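You operate a simulated robot arm through the tools that you are given. There is no shell and no other tool.

Carry out the task below with a simulated two-armed robot. There is one attempt and no reset: what you move stays moved.

Task
Vent the jar, lift the bell off and put the white tile back in its cube.
Fine: the bell goes on the teal mat, the cover on the cube; shut the vent again.

It is judged by the outcome, as a careful person would: the job done as asked, and still so three seconds after it is handed in. It fails if anything else is knocked over, pushed out of place, dropped, spilled or broken. A push-on lid holds only when it is set on centred and level and pressed home; a screw cap is set on level and turned clockwise until tight.

Robot
Two 7-joint arms with two-finger parallel grippers on one trunk, on a base that moves. Base frame: it is fixed to the floor where the robot stands at the start and does not move with it; the origin is under the middle of the robot, x ahead of it, y to its left, z up. Units: mm, degrees, N and s.
The left shoulder is at the start at [70, 178, 1145], the right one opposite. With the tool pointing down near the work surface each hand reaches from about 300 to 740 mm from the robot's upright axis, wherever it stands, measured 20 degrees to its own side. Places, roughly: blue job tile [-1000, 1250, 1000]; pump lever [700, -200, 1100]; teal mat [600, 300, 900]; vacuum gauge [800, -200, 1100]; vent lever [600, 0, 900]. Payload 3.43 kg a hand.
The TCP of each hand is the grasp point between the finger pads, 30 mm short of the fingertips. In the tool frame z runs along the fingers and y along their closing line. Largest opening 94 mm; finger width 28, thickness 10; the body of the gripper, 50 by 96 mm, starts 55 mm behind the TCP.
Orientation is told as [roll, pitch, yaw] about the base's x, y, z axes, in that order, counted from this pose: with the fingers straight down and closing along the base's y, the tool's x points along the base's -x, its y along +y and its z along -z.

Tools
- The arms move only by the tool step_arm. It takes "left_plan", "right_plan" or both (then of equal length, played together; a hand with none holds still); each is a list of rows, each a list of 7 numbers: the turn, a rotation vector about the base's x, y, z in degrees, then the shift along the base's x, y, z in m, then the finger opening in m, from 0 to 0.094. In form: [[ax, ay, az, x, y, z, claw], ...]. A call has 1 to 20 rows; each row shifts and turns the commanded pose from where the row before left it. Rows are played at 5 a second. More than 50 mm and 8.6 degrees between two rows, or a gripper value outside its range, and nothing of the call is played. Where a pose cannot be reached the arm comes as near as it can. A force on the tool above 90 N (or 10 N above the force at the start of the call, whichever is more), or a blocked arm, ends the call early, and 0.2 s more pass. Each finger travels about 153 mm/s and halts on what it meets, pressing with about 39 N; the grip force reading is that of the motor and also rises with nothing between the fingers. The clock runs only during rows and for 0.2 s after the last one: add rows that do not move to give the fingers time. The reply holds the time, the measured pose of the TCP, the force on the tool along the base axes, the opening and the grip force, in the units named above and with some noise, with the torque about the TCP (base axes, N m) and any sound that the robot's microphone picked up, and new pictures: "pictures" is both (left out), scene, wrist or none (wrist: the cameras of the hands that moved).
- Cameras (640 x 400 px; columns grow to the right, rows downward): "scene" is now at [137, 10.3, 1455.9]; the picture's right is [0.11, -0.99, 0.00], its down [-0.64, -0.07, -0.77] and it looks along [0.76, 0.08, -0.64] (base axes); focal length 257 px, centre (320, 200). "left" rides on the left gripper at [76, -14, -102] in its tool frame; the picture's right is [0.18, 0.98, 0.00], its down [-0.75, 0.14, -0.64] and it looks along [-0.63, 0.12, 0.77] (tool axes); focal length 243 px, centre (320, 200). "right" rides on the right gripper at [76, 14, -103] in its tool frame; the picture's right is [-0.18, 0.98, 0.00], its down [-0.75, -0.14, -0.64] and it looks along [-0.63, -0.12, 0.77] (tool axes); focal length 243 px, centre (320, 200).
- move_column(by): slides the trunk up (or, below 0, down) by that many mm; the arms and the scene camera ride with it, the base frame stays. It gives what a move gives, with no picture.
- base_move(legs): drives the robot by 1 to 6 legs, each [ahead, turn to the left] in mm and degrees, along the robot's own axes; the way and the turn of a leg run together, so that a leg with both is an arc; at most 1500 mm and 180 degrees a leg. The arms and the cameras ride along, it lands a little off, and it stops where it bumps. It gives what a move gives, and a new picture of the scene camera.
- aim_head(pan, tilt): turns the head with the scene camera to pan (to the left, within 86 degrees either way) and tilt (down, from -29 to 69), counted from straight ahead of the robot. It gives what a move gives, and a new picture of the scene camera.
- point_at(camera, pixels): there is no depth. For up to 12 entries [column, row, z] of the newest picture of that camera ("zoom" is the newest enlarged one), the place [x, y] in the base frame at which the ray of that pixel passes the height z, good to about 3 mm. It takes no simulated time.
- close_up(camera, box): a new picture of the part [left, top, right, bottom] of that camera's present view, enlarged. It takes no simulated time.
- close_job(): hands the job in; it is judged then, once.

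Leave the grippers open and the arms clear of the work at the hand-in unless told otherwise.

The tools are called after "Call:" as name(argument=value, ...) on one line, values as JSON. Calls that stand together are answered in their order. step_arm: Moves the arms, as the interface text tells. Its arguments: {"type":"object","properties":{"left_plan":{"type":"array","items":{"type":"array","items":{"type":"number"}}},"right_plan":{"type":"array","items":{"type":"array","items":{"type":"number"}}},"pictures":{"type":"string","enum":["both","scene","wrist","none"]}},"required":[]} The other tools are called the same way: move_column (by) moves the trunk up or down; base_move (legs) drives the base; aim_head (pan, tilt) turns the head that bears the scene camera; point_at (camera, pixels) gives the place at which the rays of pixels pass given heights; close_up (camera, box) takes an enlarged picture of a part of a camera's view; close_job () hands the job in.

At the start:

```text
clock: 0.0
left_tool_pos: [540.7, 225.7, 1264.3]
left_ee_rot: [0.1, 0.0, 0.0]
left_contact_force: [-0.6, 0.0, 0.5]
left_wrist_torque: [-0.02, -0.02, 0.0]
left_finger_gap: 94.3
left_grasp_force: 0.1
right_tool_pos: [340.6, -114.3, 1203.2]
right_ee_rot: [0.0, 0.0, -0.1]
right_contact_force: [0.3, 0.3, -0.3]
right_wrist_torque: [-0.01, 0.01, 0.02]
right_finger_gap: 93.9
right_grasp_force: 0.0
trunk travel left (down, up): [-725.0, 115.0]
robot x, y, heading: [-1.8, 3.0, -0.1]
head pan, tilt (commanded): [6.0, 39.7]
```

scene: 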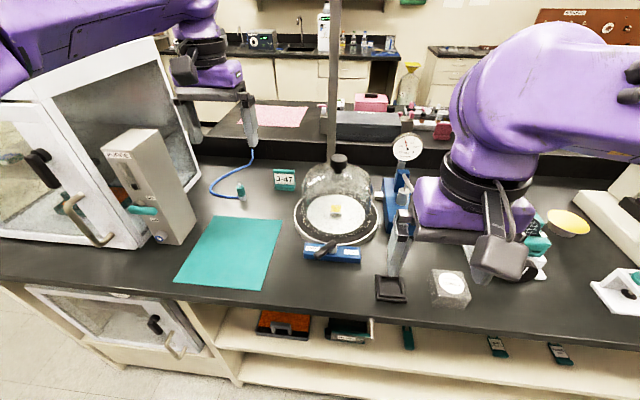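
right: 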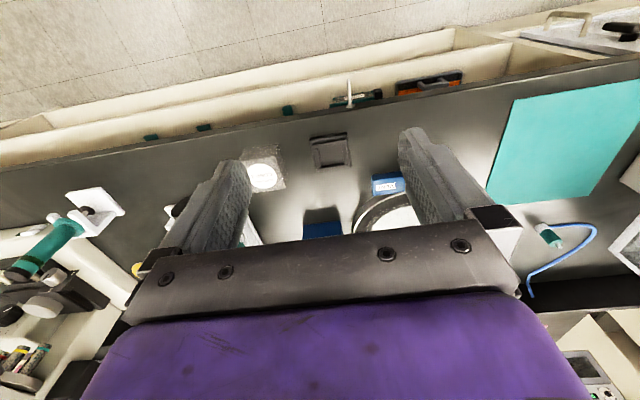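
left: 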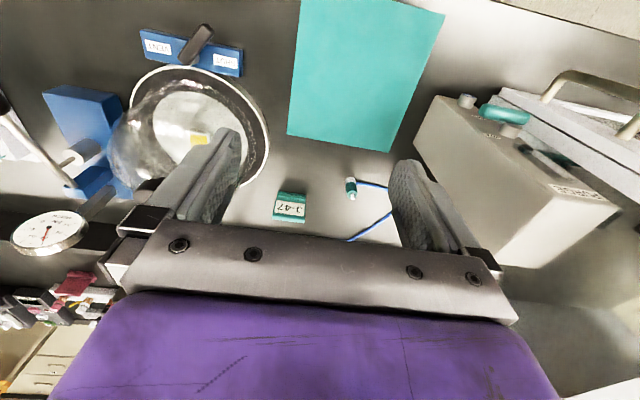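

I see the bell jar at about (338,200), the blue vent block with a dark lever at (330,250), the gauge at (407,147), the teal mat at (230,252), a clear cube at (450,287) with a white disc, and a small dark square at (391,288). I'll enlarge these before moving anything.

Call:
close_up(camera="scene", box=[280, 120, 440, 280])

Call:
close_up(camera="scene", box=[360, 230, 500, 320])

Call:
close_up(camera="left", box=[0, 0, 320, 260])

Call:
close_up(camera="right", box=[220, 110, 480, 260])

```text
2.50 times, centred on (360, 200) of scene
```

zoom: 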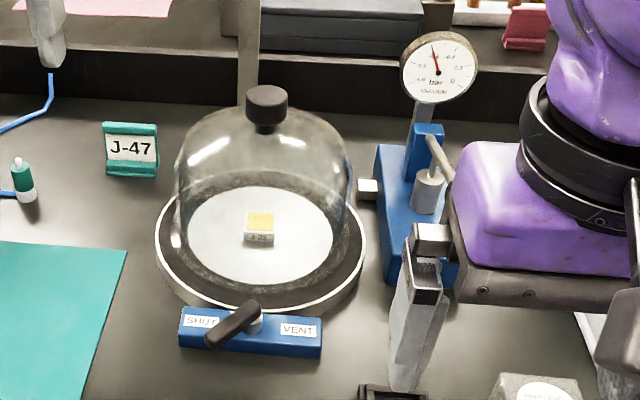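

```text
4.44 times, centred on (430, 275) of scene
```

zoom: 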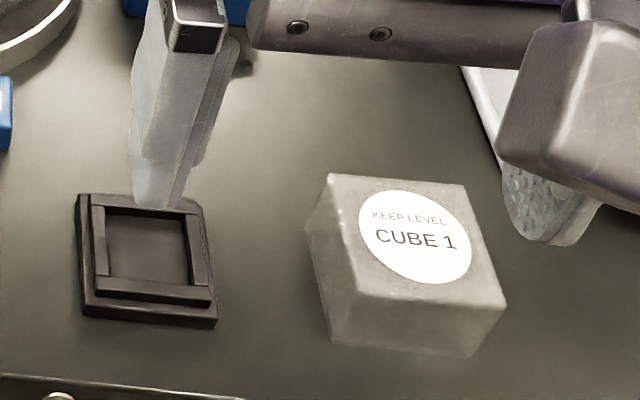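

```text
1.54 times, centred on (160, 130) of left
```

zoom: 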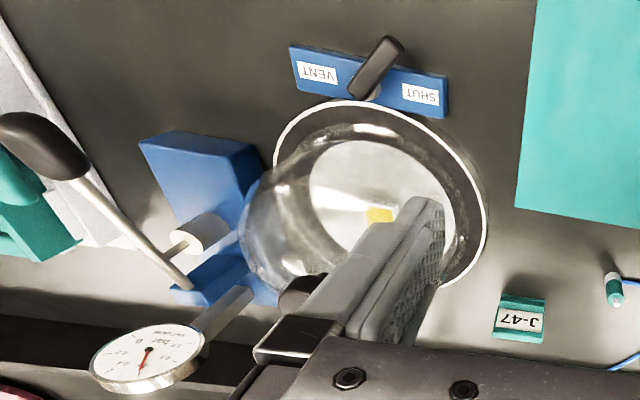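

```text
2.46 times, centred on (350, 185) of right
```

zoom: 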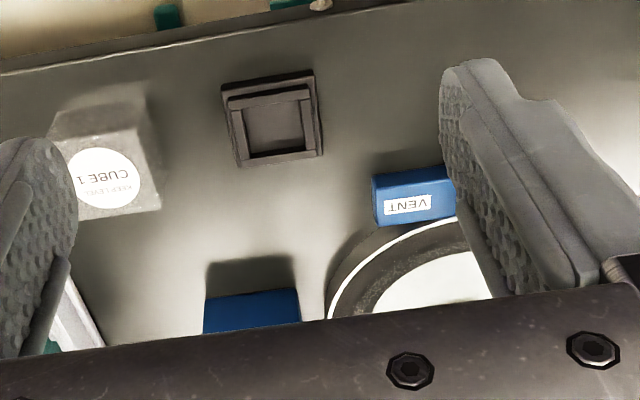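

Next I'll enlarge the tile inside the bell, the gauge and the vent block further to read the labels.

Call:
close_up(camera="scene", box=[315, 190, 363, 220])

Call:
close_up(camera="scene", box=[382, 125, 430, 165])

Call:
close_up(camera="scene", box=[296, 225, 376, 275])

Call:
close_up(camera="scene", box=[200, 140, 340, 230])

Call:
close_up(camera="scene", box=[220, 290, 600, 400])

```text
13.33 times, centred on (339, 205) of scene
```

zoom: 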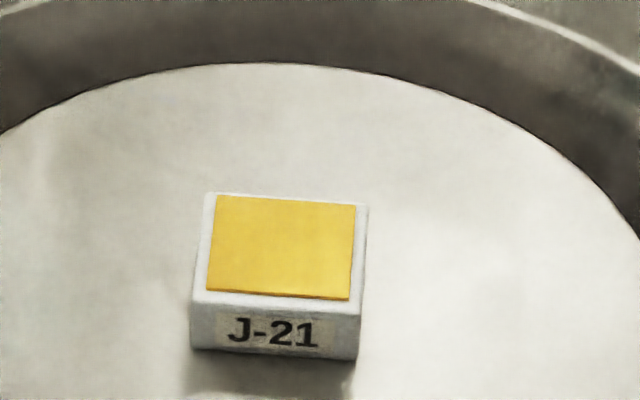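

```text
10.00 times, centred on (406, 145) of scene
```

zoom: 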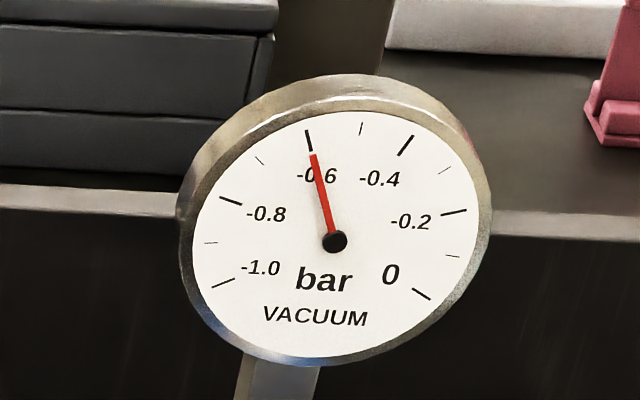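

```text
8.00 times, centred on (336, 250) of scene
```

zoom: 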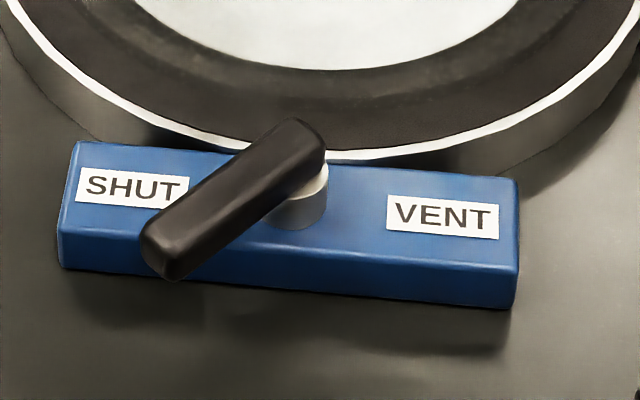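

```text
4.44 times, centred on (270, 185) of scene
```

zoom: 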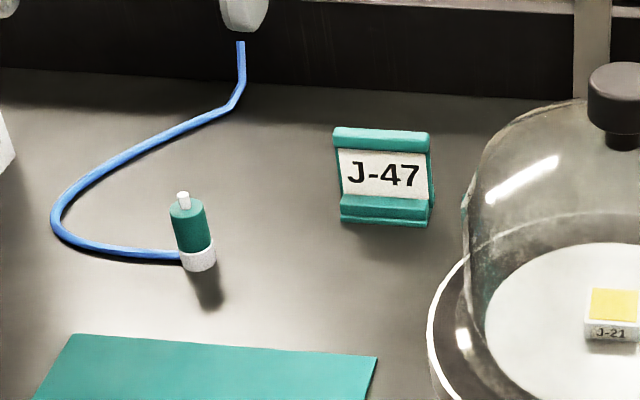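

```text
1.68 times, centred on (410, 345) of scene
```

zoom: 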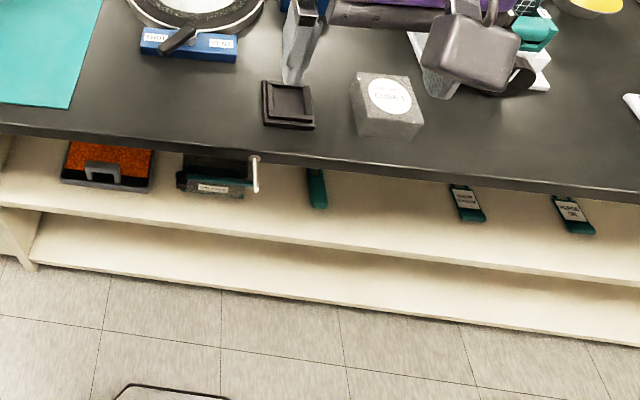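

The gauge reads about -0.58 bar, the lever points at SHUT, and the tile in the bell is white with a gold chip and is marked J-21. I'll turn the head to the sides to look for other cubes or covers and anything in the robot's way.

Call:
aim_head(pan=80, tilt=25)

Call:
aim_head(pan=-55, tilt=35)

```text
clock: 1.5
left_tool_pos: [540.0, 225.6, 1263.4]
left_ee_rot: [0.0, 0.0, -0.1]
left_contact_force: [0.4, 0.1, 0.4]
left_wrist_torque: [0.01, 0.03, 0.0]
left_finger_gap: 94.0
left_grasp_force: 0.0
right_tool_pos: [342.4, -112.9, 1202.5]
right_ee_rot: [0.0, 0.1, -0.1]
right_contact_force: [0.1, -0.3, 0.4]
right_wrist_torque: [-0.02, -0.01, -0.01]
right_finger_gap: 94.3
right_grasp_force: 0.2
trunk travel left (down, up): [-725.0, 115.0]
robot x, y, heading: [0.7, -0.7, 0.2]
head pan, tilt (commanded): [80.0, 25.0]
```

scene: 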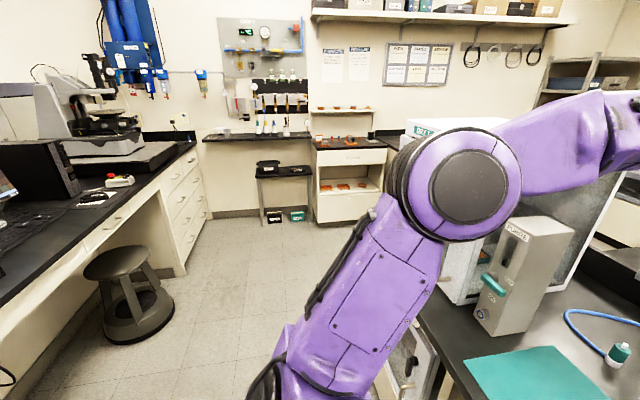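

```text
clock: 3.6
left_tool_pos: [540.3, 225.5, 1263.5]
left_ee_rot: [0.1, 0.0, -0.2]
left_contact_force: [1.0, 0.1, 0.3]
left_wrist_torque: [-0.05, 0.02, -0.03]
left_finger_gap: 94.0
left_grasp_force: 0.2
right_tool_pos: [340.4, -113.9, 1203.8]
right_ee_rot: [0.0, 0.0, -0.1]
right_contact_force: [1.1, 0.1, -0.2]
right_wrist_torque: [-0.03, 0.01, 0.0]
right_finger_gap: 94.4
right_grasp_force: 0.1
trunk travel left (down, up): [-725.0, 115.0]
robot x, y, heading: [-0.7, -0.7, -0.3]
head pan, tilt (commanded): [-55.0, 35.0]
```

scene: 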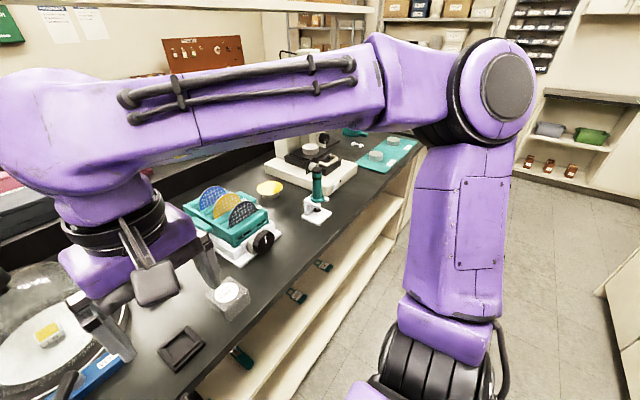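

The rest of the bench is clear. I'll turn fully left and take a quick look at the "blue job tile", in case it bears on this job.

Call:
aim_head(pan=86, tilt=20)

Call:
close_up(camera="scene", box=[0, 120, 160, 230])

```text
clock: 5.9
left_tool_pos: [539.9, 225.8, 1263.8]
left_ee_rot: [0.0, 0.0, -0.1]
left_contact_force: [1.3, -0.5, -0.8]
left_wrist_torque: [-0.01, 0.0, -0.02]
left_finger_gap: 94.0
left_grasp_force: 0.2
right_tool_pos: [341.7, -114.4, 1201.4]
right_ee_rot: [0.0, 0.0, -0.1]
right_contact_force: [-0.4, 0.2, 0.1]
right_wrist_torque: [-0.02, -0.04, 0.01]
right_finger_gap: 94.0
right_grasp_force: 0.1
trunk travel left (down, up): [-725.0, 115.0]
robot x, y, heading: [-2.0, 0.1, -0.0]
head pan, tilt (commanded): [85.9, 20.0]
```

scene: 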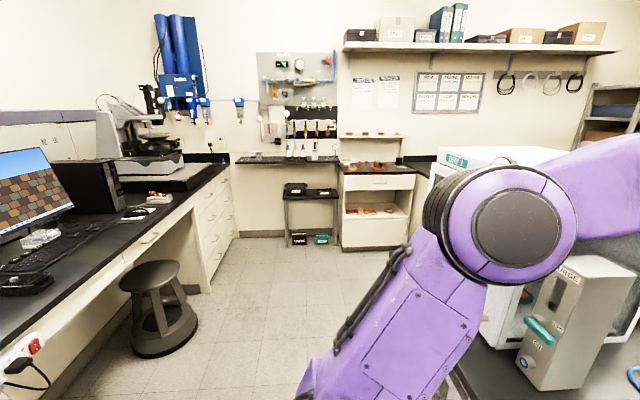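

```text
3.64 times, centred on (80, 175) of scene
```

zoom: 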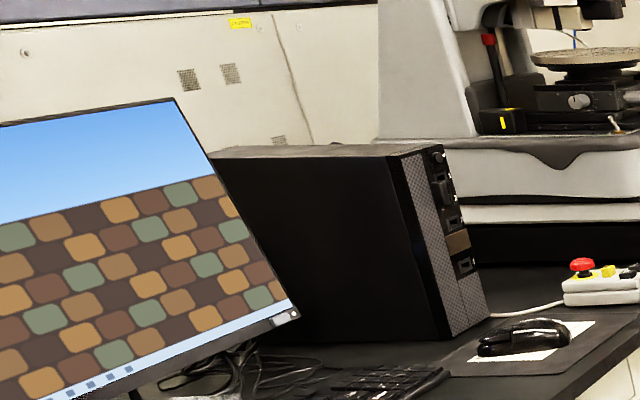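

That's only a computer bench with nothing to do with this job. I'll bring the head back to the work to measure places.

Call:
aim_head(pan=0, tilt=45)

```text
clock: 7.5
left_tool_pos: [540.9, 225.5, 1263.3]
left_ee_rot: [0.0, 0.0, -0.1]
left_contact_force: [0.2, -0.2, -0.2]
left_wrist_torque: [0.02, -0.01, 0.02]
left_finger_gap: 94.0
left_grasp_force: 0.2
right_tool_pos: [340.8, -113.3, 1201.5]
right_ee_rot: [0.0, -0.1, -0.1]
right_contact_force: [-0.4, 0.7, 0.2]
right_wrist_torque: [-0.04, 0.01, 0.01]
right_finger_gap: 93.9
right_grasp_force: 0.0
trunk travel left (down, up): [-725.0, 115.0]
robot x, y, heading: [-2.2, 3.8, -0.1]
head pan, tilt (commanded): [0.0, 45.0]
```

scene: 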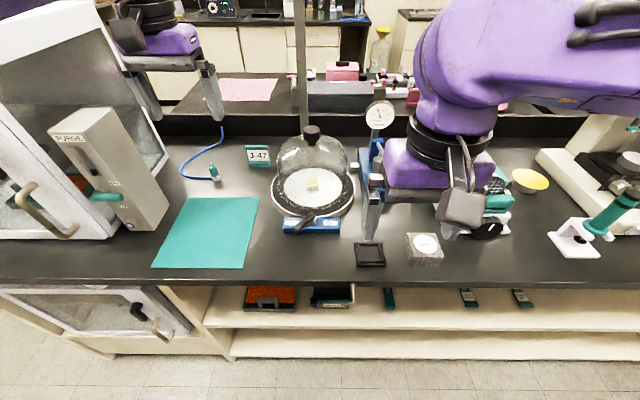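

I'll find the table height by comparing the mat's far corners, the cover, the base and the lever in the scene camera and in the wrist cameras, at several trial heights.

Call:
point_at(camera="scene", pixels=[[187, 197, 850], [187, 197, 900], [187, 197, 950], [259, 197, 850], [259, 197, 900], [259, 197, 950], [367, 254, 900], [367, 254, 950], [425, 262, 900], [425, 262, 950]])

Call:
point_at(camera="left", pixels=[[400, 152, 850], [400, 152, 900], [400, 152, 950], [289, 135, 850], [289, 135, 900], [289, 135, 950]])

Call:
point_at(camera="right", pixels=[[315, 136, 900], [347, 133, 900], [350, 164, 900], [318, 170, 900], [332, 152, 900], [332, 152, 950]])

```text
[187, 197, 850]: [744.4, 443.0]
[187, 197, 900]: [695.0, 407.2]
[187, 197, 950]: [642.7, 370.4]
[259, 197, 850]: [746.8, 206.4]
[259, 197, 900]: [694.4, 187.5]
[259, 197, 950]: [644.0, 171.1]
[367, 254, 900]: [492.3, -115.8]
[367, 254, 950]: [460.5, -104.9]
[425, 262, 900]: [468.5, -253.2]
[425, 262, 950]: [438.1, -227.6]
```

```text
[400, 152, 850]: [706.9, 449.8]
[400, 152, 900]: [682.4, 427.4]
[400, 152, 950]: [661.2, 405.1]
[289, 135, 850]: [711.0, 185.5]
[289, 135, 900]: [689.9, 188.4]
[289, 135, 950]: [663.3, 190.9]
```

```text
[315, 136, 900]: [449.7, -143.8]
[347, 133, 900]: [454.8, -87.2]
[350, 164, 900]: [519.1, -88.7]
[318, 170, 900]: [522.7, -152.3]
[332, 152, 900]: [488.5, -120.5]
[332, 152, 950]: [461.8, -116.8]
```

The table is at z of about 900, the dark base is near (490, -118), and the cover is near (470, -250). I'll enlarge the vent lever and the bell to take precise points.

Call:
close_up(camera="left", box=[120, 10, 280, 110])

Call:
close_up(camera="scene", box=[260, 180, 380, 255])

```text
4.00 times, centred on (200, 60) of left
```

zoom: 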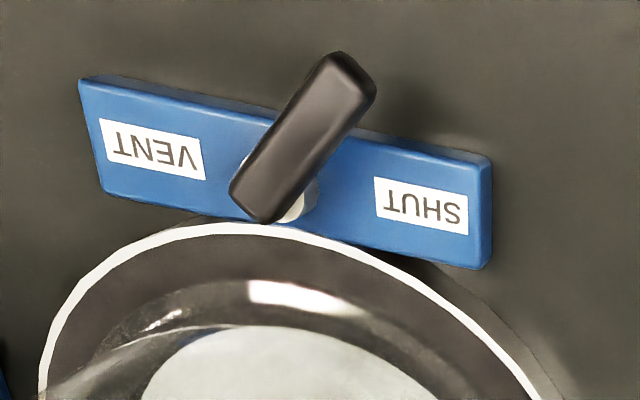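

```text
5.33 times, centred on (320, 218) of scene
```

zoom: 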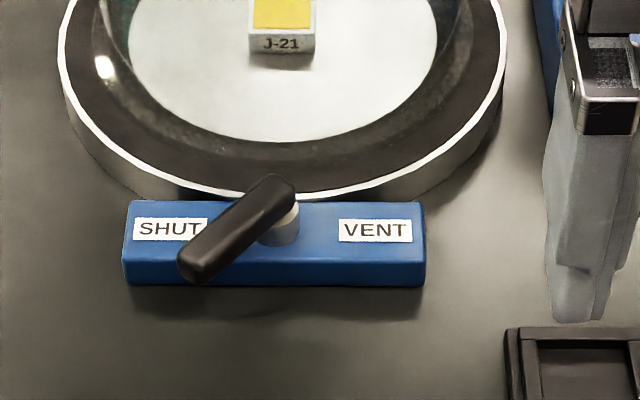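

I'll triangulate the lever tip, the hub and the block between the scene zoom and the left wrist camera.

Call:
point_at(camera="zoom", pixels=[[200, 258, 920], [200, 258, 940], [200, 258, 960], [275, 190, 920], [275, 190, 940], [275, 190, 960], [127, 286, 900], [424, 288, 900], [280, 232, 915], [280, 232, 930]])

Call:
point_at(camera="left", pixels=[[207, 31, 920], [207, 31, 940], [207, 31, 960], [187, 58, 920], [187, 58, 940], [187, 58, 960], [140.0, 30.0, 900], [242.5, 50, 900], [240, 77, 920], [146, 58, 920]])

```text
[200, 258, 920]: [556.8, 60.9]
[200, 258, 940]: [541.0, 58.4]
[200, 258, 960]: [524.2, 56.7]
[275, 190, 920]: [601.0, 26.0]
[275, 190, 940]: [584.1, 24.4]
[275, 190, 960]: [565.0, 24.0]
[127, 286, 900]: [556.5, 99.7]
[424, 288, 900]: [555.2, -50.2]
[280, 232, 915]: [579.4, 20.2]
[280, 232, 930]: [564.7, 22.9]
```

```text
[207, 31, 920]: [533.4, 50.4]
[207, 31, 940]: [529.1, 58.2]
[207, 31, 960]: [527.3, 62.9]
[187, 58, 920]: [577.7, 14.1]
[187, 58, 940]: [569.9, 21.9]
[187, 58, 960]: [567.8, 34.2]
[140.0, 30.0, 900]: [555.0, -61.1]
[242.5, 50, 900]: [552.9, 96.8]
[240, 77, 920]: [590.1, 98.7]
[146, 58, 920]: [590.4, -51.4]
```

The vent block spans about x 556–592, y -52–99. The lever's hub is near (572, 22), and its handle tip is near (533, 58) with its top at z of about 947. I'll bring the right hand above the lever, yawed so the fingers straddle the handle, and look again.

Call:
step_arm(right_plan=[[0, 0, -5, 0.02, 0.015, -0.01, 0.05], [0, 0, -5, 0.025, 0.02, -0.015, 0.05], [0, 0, -5, 0.025, 0.02, -0.015, 0.05], [0, 0, -5, 0.025, 0.02, -0.015, 0.05], [0, 0, -5, 0.025, 0.02, -0.015, 0.05], [0, 0, -5, 0.025, 0.02, -0.015, 0.05], [0, 0, -5, 0.025, 0.02, -0.015, 0.05], [0, 0, -5, 0.025, 0.02, -0.015, 0.05], [0, 0, 0, 0.007, 0.005, -0.03, 0.05], [0, 0, 0, 0, 0, 0, 0.05]], pictures="both")

```text
clock: 9.9
left_tool_pos: [541.3, 224.8, 1263.4]
left_ee_rot: [0.0, 0.0, 0.0]
left_contact_force: [-0.4, -0.5, -0.5]
left_wrist_torque: [-0.04, -0.01, -0.03]
left_finger_gap: 94.1
left_grasp_force: 0.1
right_tool_pos: [558.5, 24.3, 1075.1]
right_ee_rot: [2.6, 2.6, -43.1]
right_contact_force: [-0.2, 0.0, 0.7]
right_wrist_torque: [0.01, 0.01, 0.0]
right_finger_gap: 49.8
right_grasp_force: 0.0
trunk travel left (down, up): [-725.0, 115.0]
robot x, y, heading: [1.9, 0.0, 0.3]
head pan, tilt (commanded): [0.0, 45.0]
stopped in row 10 (right hand): the arm was blocked; the commanded pose is now the measured one
```

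scene: 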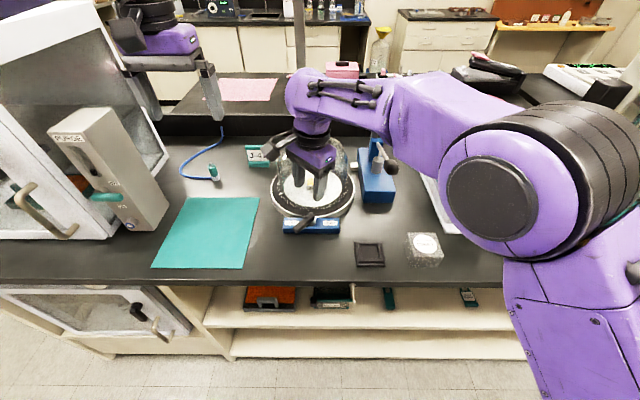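
right: 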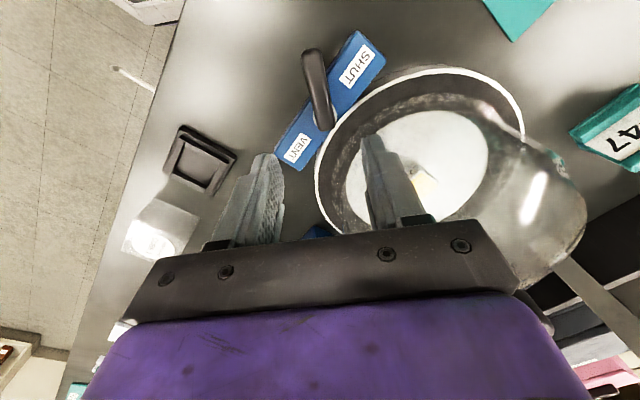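

The arm reports a block at (558, 24, 1075), short of the commanded pose, with almost no force on the tool. I'll enlarge the view to see what is holding it before moving again.

Call:
close_up(camera="scene", box=[230, 40, 430, 240])

Call:
close_up(camera="right", box=[300, 60, 640, 340])

Call:
close_up(camera="left", box=[0, 0, 400, 250])

```text
2.00 times, centred on (330, 140) of scene
```

zoom: 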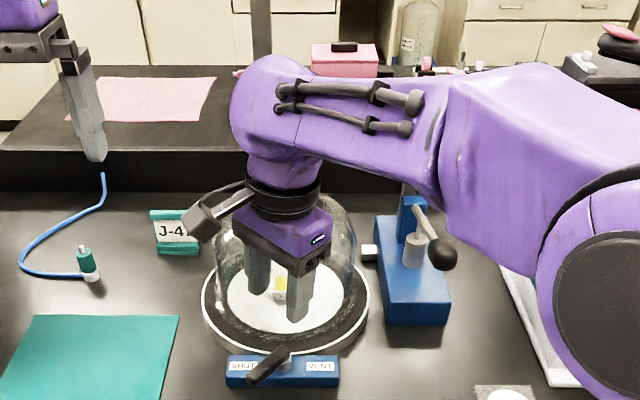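

```text
1.43 times, centred on (470, 200) of right
```

zoom: 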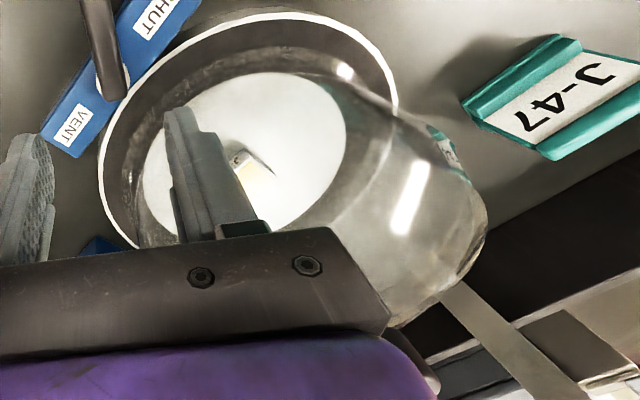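

```text
1.60 times, centred on (200, 125) of left
```

zoom: 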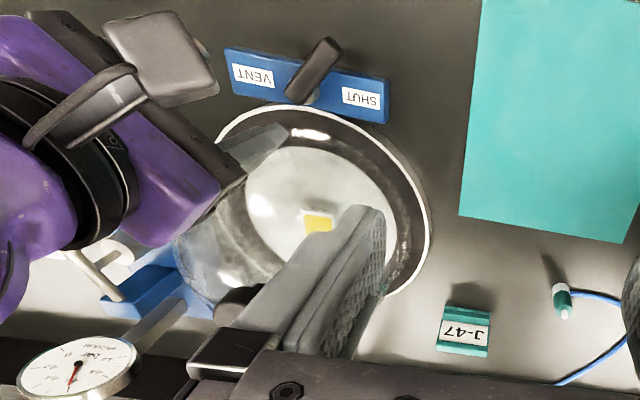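

The fingers are above the jar's front edge and the right forearm reaches across from the right; I see no clear contact. I'll back off slightly, up and toward the robot, and level the hand.

Call:
step_arm(right_plan=[[0, 0, 0, -0.01, 0, 0.02, 0.05], [0, 0, 0, -0.015, 0, 0.02, 0.05], [0, 0, 0, 0, 0, 0, 0.05]], pictures="wrist")

```text
clock: 10.7
left_tool_pos: [543.0, 226.1, 1262.0]
left_ee_rot: [0.1, 0.0, -0.1]
left_contact_force: [0.4, 0.6, 0.0]
left_wrist_torque: [0.0, 0.01, 0.03]
left_finger_gap: 94.1
left_grasp_force: 0.0
right_tool_pos: [532.4, 27.7, 1115.2]
right_ee_rot: [2.5, 2.3, -42.7]
right_contact_force: [-0.4, -0.8, -0.1]
right_wrist_torque: [0.02, 0.0, 0.04]
right_finger_gap: 50.0
right_grasp_force: 0.0
trunk travel left (down, up): [-725.0, 115.0]
robot x, y, heading: [-0.3, -4.5, 0.1]
head pan, tilt (commanded): [0.0, 45.0]
```

right: 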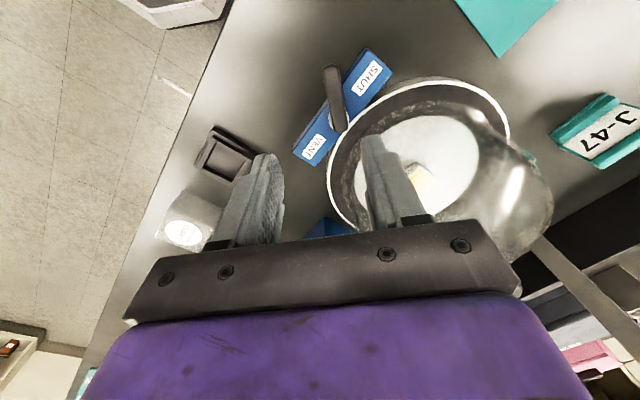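

It backed off freely, so it wasn't caught on anything; the hand just couldn't go further left and tilted. I'll level it and try again to the left at this safe height, watching how far it follows.

Call:
step_arm(right_plan=[[-1.7, 0, 1.5, 0.004, 0.005, 0, 0.05], [-1.7, 0, 1.5, 0.004, 0.005, 0, 0.05], [0, 0, 0, 0, 0.008, 0, 0.05], [0, 0, 0, 0, 0, 0, 0.05]], pictures="none")

```text
clock: 11.7
left_tool_pos: [540.3, 226.6, 1263.7]
left_ee_rot: [0.0, -0.1, -0.2]
left_contact_force: [0.4, 0.2, 0.7]
left_wrist_torque: [0.05, -0.02, 0.0]
left_finger_gap: 93.7
left_grasp_force: 0.1
right_tool_pos: [549.9, 29.6, 1130.9]
right_ee_rot: [2.4, 1.7, -41.9]
right_contact_force: [0.3, -0.1, 0.3]
right_wrist_torque: [0.03, -0.02, -0.01]
right_finger_gap: 50.2
right_grasp_force: 0.0
trunk travel left (down, up): [-725.0, 115.0]
robot x, y, heading: [2.1, 5.9, 0.1]
head pan, tilt (commanded): [0.0, 45.0]
```

The right arm is at its limit here with this yaw, so the left hand will work the lever. I'll retract the right hand to its own side and move the left hand above the lever.

Call:
step_arm(right_plan=[[0, 0, 5, -0.02, -0.02, 0.01, 0.05], [0, 0, 5, -0.02, -0.025, 0.01, 0.05], [0, 0, 5, -0.02, -0.025, 0.01, 0.05], [0, 0, 5, -0.02, -0.025, 0.01, 0.05], [0, 0, 5, -0.02, -0.025, 0.01, 0.05], [0, 0, 5, -0.02, -0.025, 0.01, 0.05], [0, 0, 5, -0.02, -0.025, 0.01, 0.09], [0, 0, 5, -0.01, -0.025, 0.01, 0.09], [0, 0, 0, 0, -0.02, 0, 0.09], [0, 0, 0, 0, 0, 0, 0.09]], pictures="none")

```text
clock: 13.9
left_tool_pos: [540.2, 226.2, 1264.4]
left_ee_rot: [0.0, 0.0, 0.0]
left_contact_force: [0.8, 0.8, -0.1]
left_wrist_torque: [-0.01, 0.01, -0.01]
left_finger_gap: 94.0
left_grasp_force: 0.1
right_tool_pos: [391.5, -170.1, 1195.5]
right_ee_rot: [0.0, -0.1, 0.1]
right_contact_force: [0.5, 0.1, -0.3]
right_wrist_torque: [-0.02, 0.0, 0.01]
right_finger_gap: 90.0
right_grasp_force: 0.0
trunk travel left (down, up): [-725.0, 115.0]
robot x, y, heading: [0.5, -0.4, 0.0]
head pan, tilt (commanded): [0.0, 45.0]
```

Right hand is clear at (392, -170, 1196). Now the left hand goes above the lever, slightly robot-side of the bell, with yaw turning to -40°.

Call:
step_arm(left_plan=[[0, 0, -4.5, -0.002, -0.02, -0.015, 0.06], [0, 0, -4.5, -0.002, -0.02, -0.015, 0.06], [0, 0, -4.5, -0.002, -0.02, -0.015, 0.06], [0, 0, -4.5, -0.002, -0.02, -0.015, 0.06], [0, 0, -4.5, -0.002, -0.02, -0.015, 0.06], [0, 0, -4.5, 0, -0.02, -0.015, 0.06], [0, 0, -4.5, 0, -0.02, -0.015, 0.06], [0, 0, -4.5, 0, -0.02, -0.015, 0.06], [0, 0, -4.5, 0, -0.02, -0.015, 0.06], [0, 0, 0, 0, 0, 0, 0.06]], pictures="both")

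```text
clock: 16.1
left_tool_pos: [531.0, 45.1, 1128.3]
left_ee_rot: [0.0, 0.0, -40.6]
left_contact_force: [-0.3, 0.0, 0.2]
left_wrist_torque: [0.02, -0.01, -0.02]
left_finger_gap: 60.0
left_grasp_force: 0.1
right_tool_pos: [390.4, -169.4, 1193.9]
right_ee_rot: [0.0, 0.0, 0.0]
right_contact_force: [-0.2, -0.3, 0.3]
right_wrist_torque: [0.02, -0.01, -0.01]
right_finger_gap: 90.0
right_grasp_force: 0.1
trunk travel left (down, up): [-725.0, 115.0]
robot x, y, heading: [-0.9, 1.3, -0.1]
head pan, tilt (commanded): [0.0, 45.0]
```

scene: 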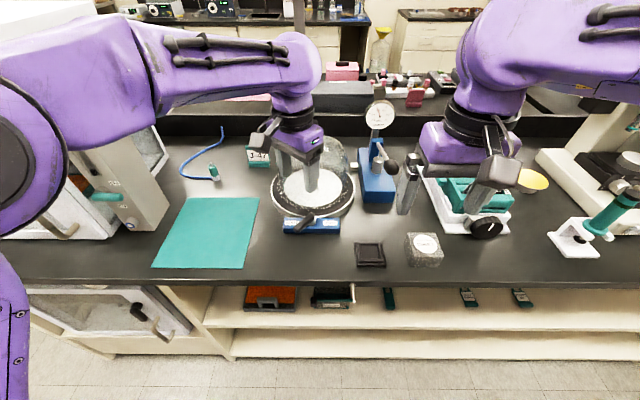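
left: 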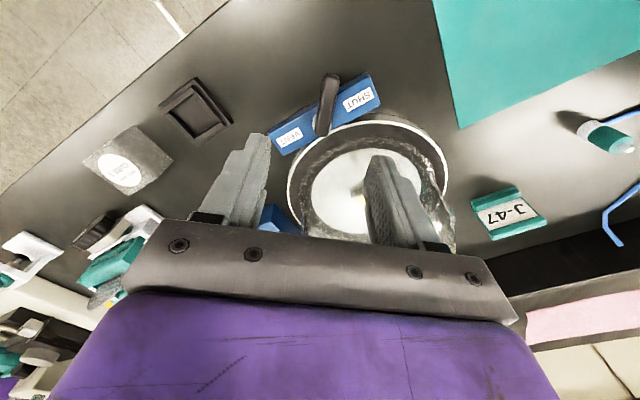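

The left arm reached the pose level. I'll measure the handle precisely from this view; it runs from about (322, 132) to (330, 76).

Call:
close_up(camera="left", box=[260, 60, 400, 160])

Call:
close_up(camera="scene", box=[270, 130, 370, 240])

```text
4.00 times, centred on (330, 110) of left
```

zoom: 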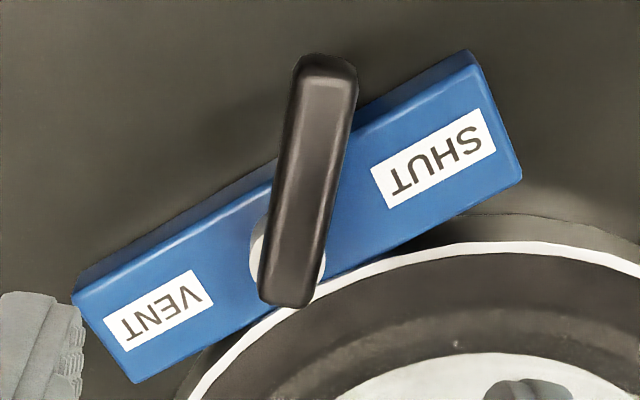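

```text
3.64 times, centred on (320, 185) of scene
```

zoom: 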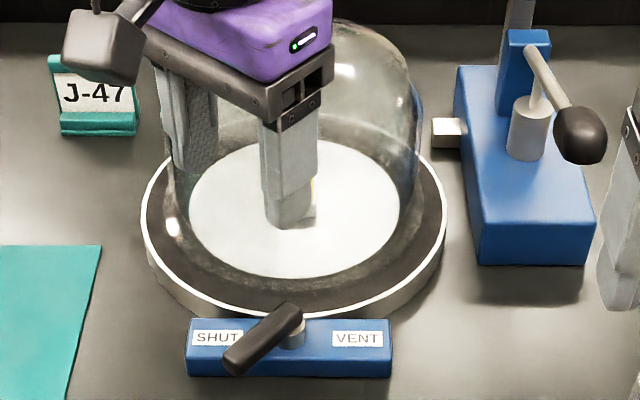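

I'll get the coordinates of the handle's tip, middle and hub from the left camera.

Call:
point_at(camera="left", pixels=[[332, 79, 945], [327.5, 104, 945], [322.5, 131, 945], [332, 79, 955], [322.5, 131, 955], [322, 122, 930], [322, 122, 920]])

Call:
point_at(camera="zoom", pixels=[[238, 357, 945], [238, 357, 955], [288, 312, 945], [288, 312, 955], [263, 334, 945]])

```text
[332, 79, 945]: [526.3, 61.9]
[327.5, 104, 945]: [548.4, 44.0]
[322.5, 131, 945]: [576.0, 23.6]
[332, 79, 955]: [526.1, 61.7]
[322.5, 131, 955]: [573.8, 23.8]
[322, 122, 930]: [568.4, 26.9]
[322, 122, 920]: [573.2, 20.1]
```

```text
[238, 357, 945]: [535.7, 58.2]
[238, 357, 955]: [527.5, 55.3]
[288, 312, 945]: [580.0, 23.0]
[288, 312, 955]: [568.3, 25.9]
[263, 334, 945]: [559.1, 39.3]
```

The handle runs from the hub (572, 24) to the tip (527, 61) with its top at about z 952. I'll lower the left hand so the fingers straddle the handle at about (542, 46), with fingertips above the block.

Call:
step_arm(left_plan=[[0, 0, 1, 0.004, 0, -0.03, 0.05], [0, 0, 1, 0.004, 0, -0.03, 0.05], [0, 0, 1, 0.003, 0.001, -0.03, 0.05], [0, 0, 0, 0, 0, -0.03, 0.05], [0, 0, 0, 0, 0, -0.02, 0.05], [0, 0, 0, 0, 0, -0.02, 0.05], [0, 0, 0, 0, 0, 0, 0.05]], pictures="both")

```text
clock: 17.7
left_tool_pos: [540.5, 45.0, 968.6]
left_ee_rot: [-0.1, 0.0, -37.6]
left_contact_force: [0.3, -0.8, 0.8]
left_wrist_torque: [0.0, 0.02, -0.01]
left_finger_gap: 50.1
left_grasp_force: 0.1
right_tool_pos: [390.9, -169.0, 1194.7]
right_ee_rot: [0.1, -0.1, 0.0]
right_contact_force: [0.9, -0.2, -0.2]
right_wrist_torque: [0.01, -0.01, 0.0]
right_finger_gap: 89.9
right_grasp_force: 0.0
trunk travel left (down, up): [-725.0, 115.0]
robot x, y, heading: [3.5, -1.8, -0.2]
head pan, tilt (commanded): [0.0, 45.0]
```

scene: 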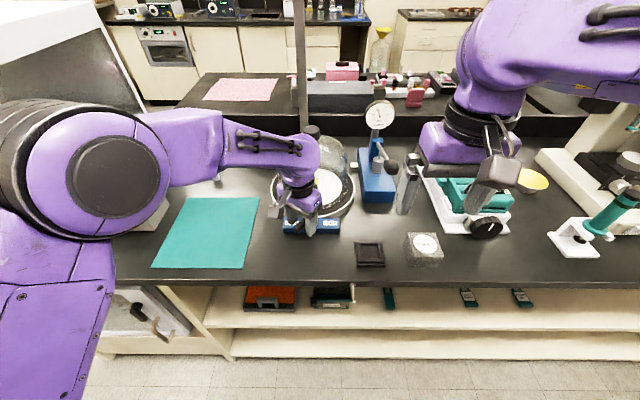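
left: 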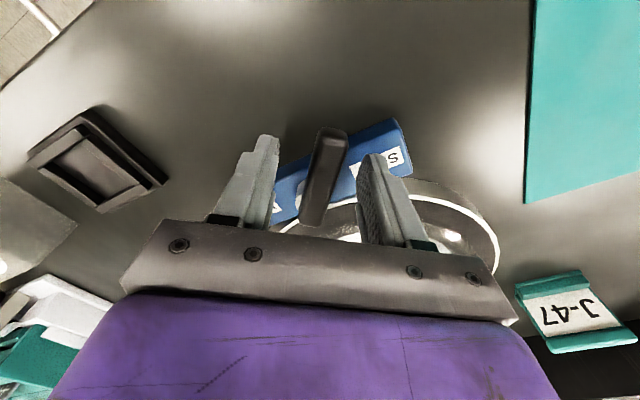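

The handle sits between the fingers. I'll close to a loose 20 mm cage and start turning the lever about its hub toward VENT, in small arc steps.

Call:
step_arm(left_plan=[[0, 0, 0, 0, 0, 0, 0.02], [0, 0, 0, 0, 0, 0, 0.02], [0, 0, 7.5, -0.00248, -0.00415, 0, 0.02], [0, 0, 7.5, -0.00192, -0.00445, 0, 0.02], [0, 0, 7.5, -0.00132, -0.00465, 0, 0.02], [0, 0, 7.5, -0.0007, -0.00479, 0, 0.02], [0, 0, 0, 0, 0, 0, 0.02]], pictures="both")

```text
clock: 19.3
left_tool_pos: [535.0, 28.1, 969.0]
left_ee_rot: [0.0, 0.0, -7.5]
left_contact_force: [0.1, -0.9, 0.5]
left_wrist_torque: [0.01, -0.01, 0.01]
left_finger_gap: 20.1
left_grasp_force: 0.1
right_tool_pos: [391.1, -169.2, 1194.2]
right_ee_rot: [0.0, 0.0, 0.2]
right_contact_force: [1.1, 0.7, -0.4]
right_wrist_torque: [-0.03, -0.02, 0.0]
right_finger_gap: 90.1
right_grasp_force: 0.0
trunk travel left (down, up): [-725.0, 115.0]
robot x, y, heading: [-2.1, 1.8, -0.1]
head pan, tilt (commanded): [0.0, 45.0]
```

scene: 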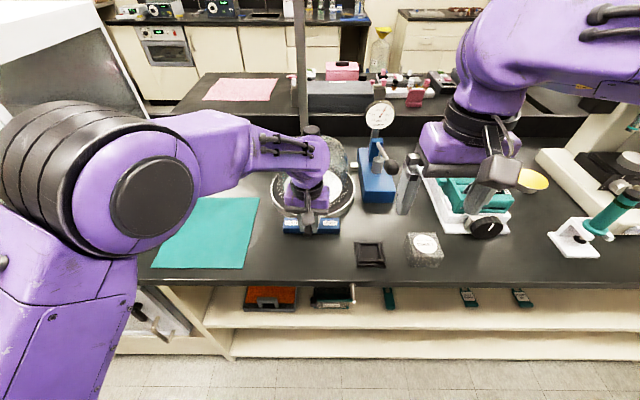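
left: 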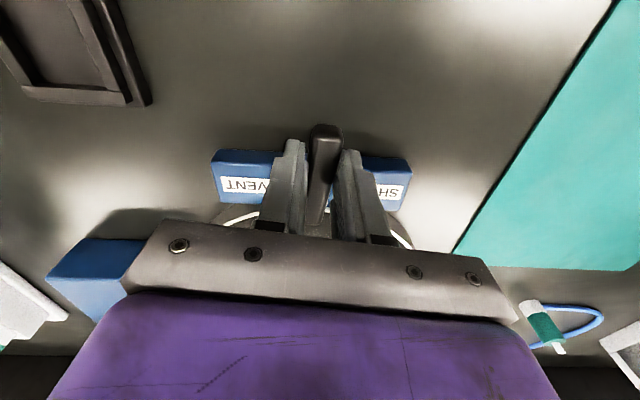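

The lever follows freely and is now about midway. I'll carry the arc on toward VENT.

Call:
step_arm(left_plan=[[0, 0, 7.5, -7e-05, -0.00484, 0, 0.02], [0, 0, 7.5, 0.00056, -0.00481, 0, 0.02], [0, 0, 7.5, 0.00118, -0.00469, 0, 0.02], [0, 0, 7.5, 0.00179, -0.0045, 0, 0.02], [0, 0, 7.5, 0.00235, -0.00423, 0, 0.02], [0, 0, 7.5, 0.00289, -0.00388, 0, 0.02], [0, 0, 0, 0, 0, 0, 0.02]], pictures="both")

Call:
close_up(camera="scene", box=[350, 90, 410, 140])

Call:
close_up(camera="scene", box=[270, 180, 370, 250])

```text
clock: 20.9
left_tool_pos: [553.4, 15.2, 979.1]
left_ee_rot: [-2.0, 1.7, 39.9]
left_contact_force: [2.8, -5.0, 2.4]
left_wrist_torque: [-0.12, -0.1, -0.04]
left_finger_gap: 23.4
left_grasp_force: 2.7
right_tool_pos: [390.4, -170.9, 1194.5]
right_ee_rot: [0.2, 0.0, 0.1]
right_contact_force: [0.0, 0.6, 0.2]
right_wrist_torque: [-0.02, 0.01, 0.02]
right_finger_gap: 90.0
right_grasp_force: 0.1
trunk travel left (down, up): [-725.0, 115.0]
robot x, y, heading: [2.4, -2.0, -0.2]
head pan, tilt (commanded): [0.0, 45.0]
```

scene: 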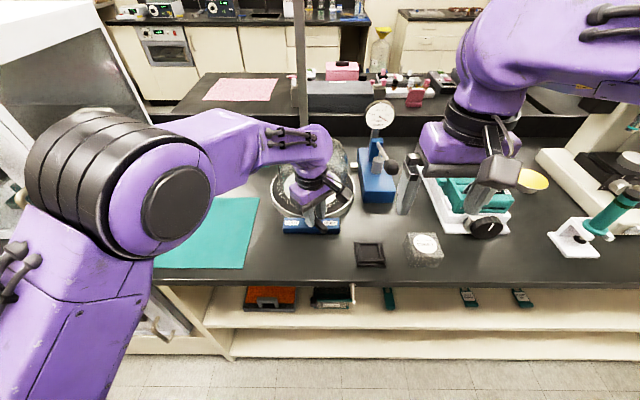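
left: 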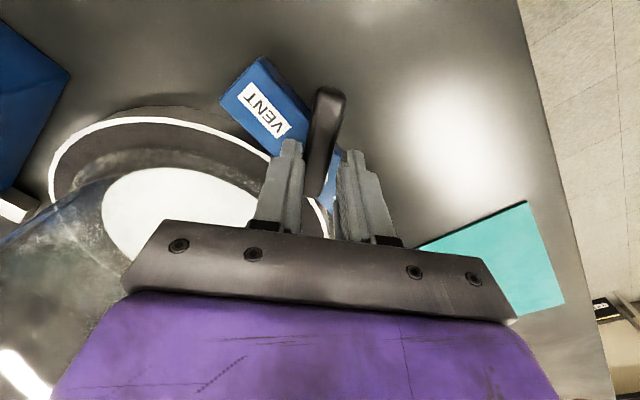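

```text
8.00 times, centred on (380, 115) of scene
```

zoom: 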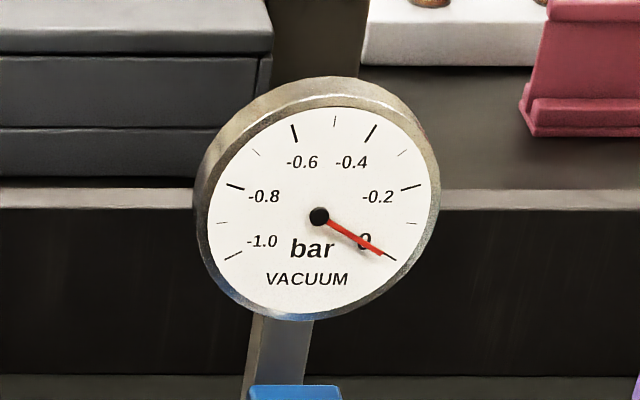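

```text
5.71 times, centred on (320, 215) of scene
```

zoom: 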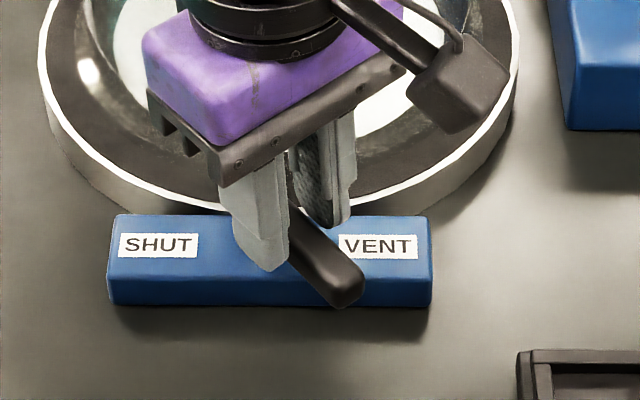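

The gauge now reads 0, so the jar is vented, with the lever on the VENT side. The left arm is near its limit here, so I'll open the fingers, lift straight up off the handle and unwind the yaw.

Call:
step_arm(left_plan=[[0, 0, 0, 0, 0, 0, 0.045], [0, 0, 0, 0, 0, 0, 0.045], [0, 0, 0, 0, 0, 0.02, 0.045], [0, 0, 0, 0, 0, 0.025, 0.045], [0, 0, 0, -0.005, 0.01, 0.03, 0.045], [0, 0, -5, -0.005, 0.02, 0.03, 0.045], [0, 0, -8, 0, 0.03, 0.03, 0.045], [0, 0, -8, 0, 0.03, 0.03, 0.045], [0, 0, -8, 0, 0.03, 0.03, 0.045], [0, 0, -8, 0, 0.03, 0.03, 0.045], [0, 0, -7, 0, 0.03, 0.03, 0.045], [0, 0, 0, 0, 0, 0, 0.045]], pictures="both")

```text
clock: 23.5
left_tool_pos: [533.5, 181.0, 1223.8]
left_ee_rot: [0.0, 0.0, -6.5]
left_contact_force: [-0.4, 0.2, -0.3]
left_wrist_torque: [0.02, 0.02, -0.03]
left_finger_gap: 44.7
left_grasp_force: 0.0
right_tool_pos: [391.3, -169.7, 1193.8]
right_ee_rot: [0.1, 0.0, 0.2]
right_contact_force: [0.9, -0.2, 0.4]
right_wrist_torque: [0.02, 0.02, -0.02]
right_finger_gap: 90.1
right_grasp_force: 0.0
trunk travel left (down, up): [-725.0, 115.0]
robot x, y, heading: [3.7, 1.8, -0.2]
head pan, tilt (commanded): [0.0, 45.0]
```

scene: 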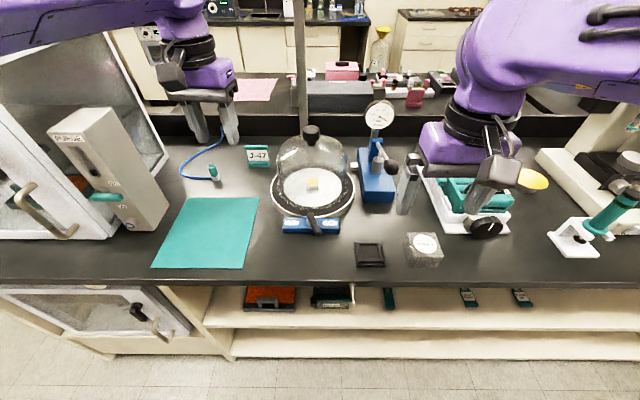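
left: 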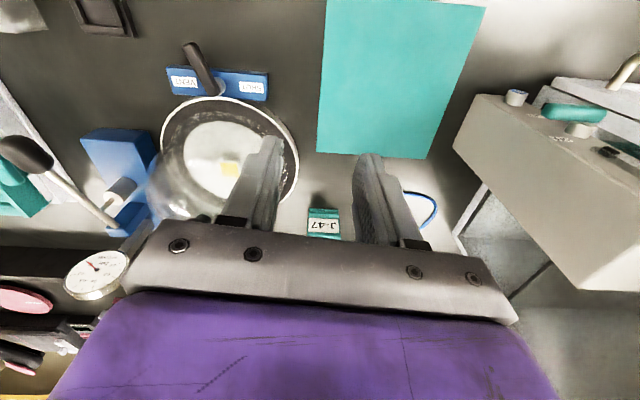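

The hand is clear. I'll look closely at the lever and gauge to confirm it's properly vented.

Call:
close_up(camera="scene", box=[260, 180, 380, 255])

Call:
close_up(camera="scene", box=[350, 90, 410, 140])

Call:
close_up(camera="left", box=[140, 30, 300, 130])

```text
5.33 times, centred on (320, 218) of scene
```

zoom: 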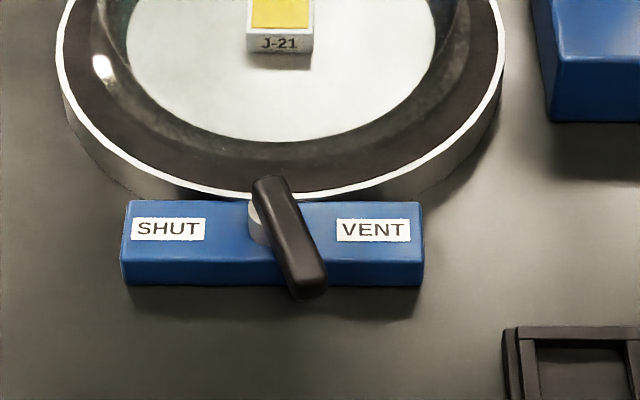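

```text
8.00 times, centred on (380, 115) of scene
```

zoom: 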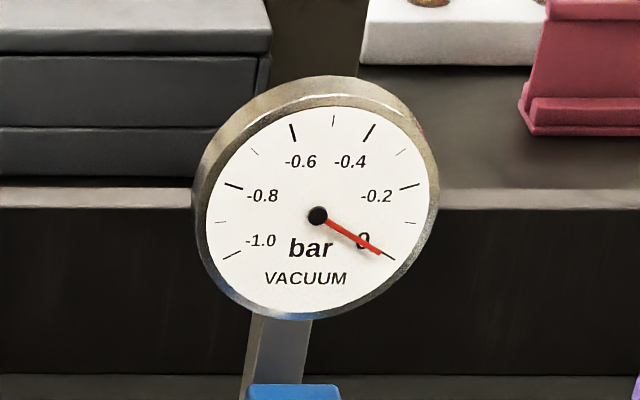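

```text
4.00 times, centred on (220, 80) of left
```

zoom: 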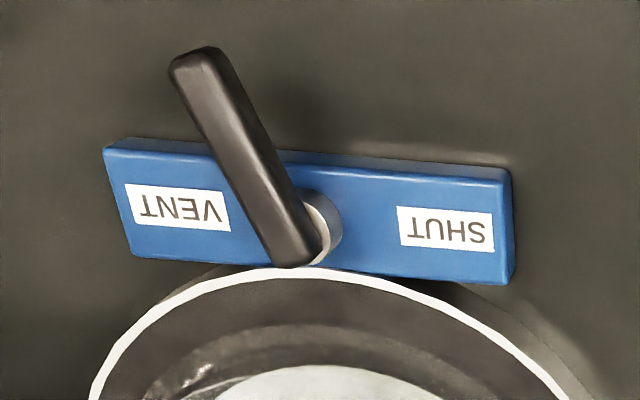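

The gauge is at 0 and the jar is open to VENT. Now I'll measure the bell: the plate ring gives its centre, and the knob's sight line its height.

Call:
point_at(camera="scene", pixels=[[312, 129, 1060], [312, 129, 1080], [312, 129, 1100], [312, 129, 1120], [312, 144, 1040], [312, 144, 1060], [312, 144, 1080], [271, 188, 915], [354, 188, 915], [312, 217, 915], [313, 189, 915]])

Call:
point_at(camera="left", pixels=[[160, 165, 915], [299, 165, 915], [229, 97, 915], [162, 150, 915], [297, 150, 915], [231, 168, 920]])

Call:
close_up(camera="scene", box=[262, 110, 362, 222])

Call:
close_up(camera="left", box=[130, 80, 310, 230])

```text
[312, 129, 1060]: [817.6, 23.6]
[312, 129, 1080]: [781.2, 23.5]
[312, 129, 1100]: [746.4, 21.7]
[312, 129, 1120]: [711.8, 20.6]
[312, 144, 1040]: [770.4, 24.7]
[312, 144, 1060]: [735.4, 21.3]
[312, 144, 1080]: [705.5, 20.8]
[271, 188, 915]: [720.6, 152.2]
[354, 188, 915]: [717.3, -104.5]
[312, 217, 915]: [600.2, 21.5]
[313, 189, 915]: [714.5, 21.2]
```

```text
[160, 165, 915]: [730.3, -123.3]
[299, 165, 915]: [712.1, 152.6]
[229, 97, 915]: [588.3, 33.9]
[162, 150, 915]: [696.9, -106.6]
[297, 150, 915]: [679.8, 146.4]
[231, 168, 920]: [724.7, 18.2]
```

```text
3.57 times, centred on (312, 166) of scene
```

zoom: 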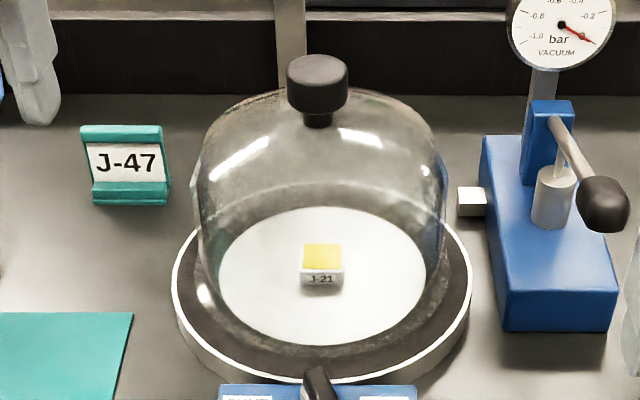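

```text
2.67 times, centred on (220, 155) of left
```

zoom: 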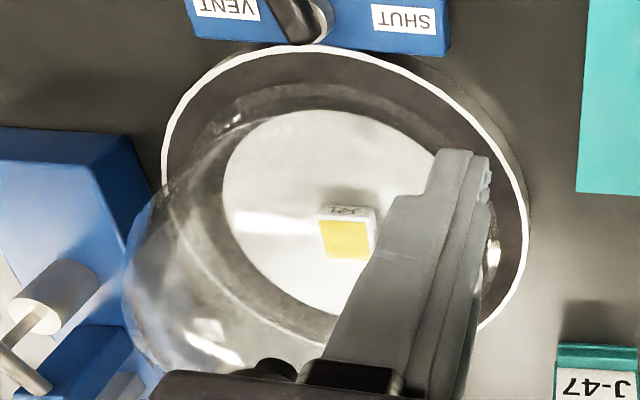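

The plate's centre is near (725, 22) with radius about 128. The knob is about 41 mm wide at z of about 1083–1116, and the bell's radius is about 100. That is far out for the arms, so I'll look down to see how much room the base has to move forward.

Call:
aim_head(pan=0, tilt=69)

```text
clock: 24.4
left_tool_pos: [532.5, 181.7, 1224.1]
left_ee_rot: [-0.2, 0.0, -6.6]
left_contact_force: [-0.5, 0.0, 0.9]
left_wrist_torque: [0.02, 0.02, 0.01]
left_finger_gap: 45.2
left_grasp_force: 0.0
right_tool_pos: [389.4, -169.7, 1194.2]
right_ee_rot: [0.1, 0.0, 0.1]
right_contact_force: [-0.4, -0.2, 0.9]
right_wrist_torque: [0.01, 0.01, -0.01]
right_finger_gap: 89.9
right_grasp_force: 0.0
trunk travel left (down, up): [-725.0, 115.0]
robot x, y, heading: [-1.9, 2.2, 0.1]
head pan, tilt (commanded): [0.0, 68.8]
```

scene: 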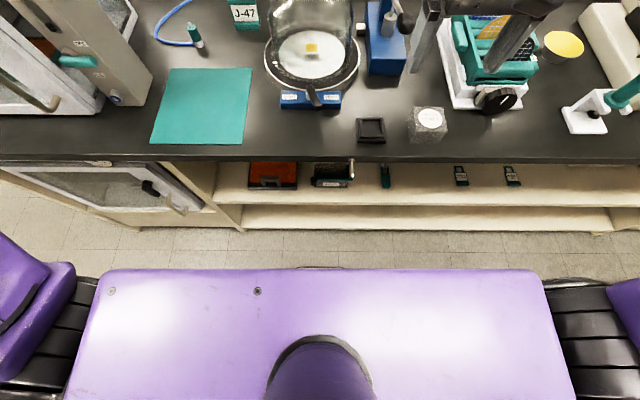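

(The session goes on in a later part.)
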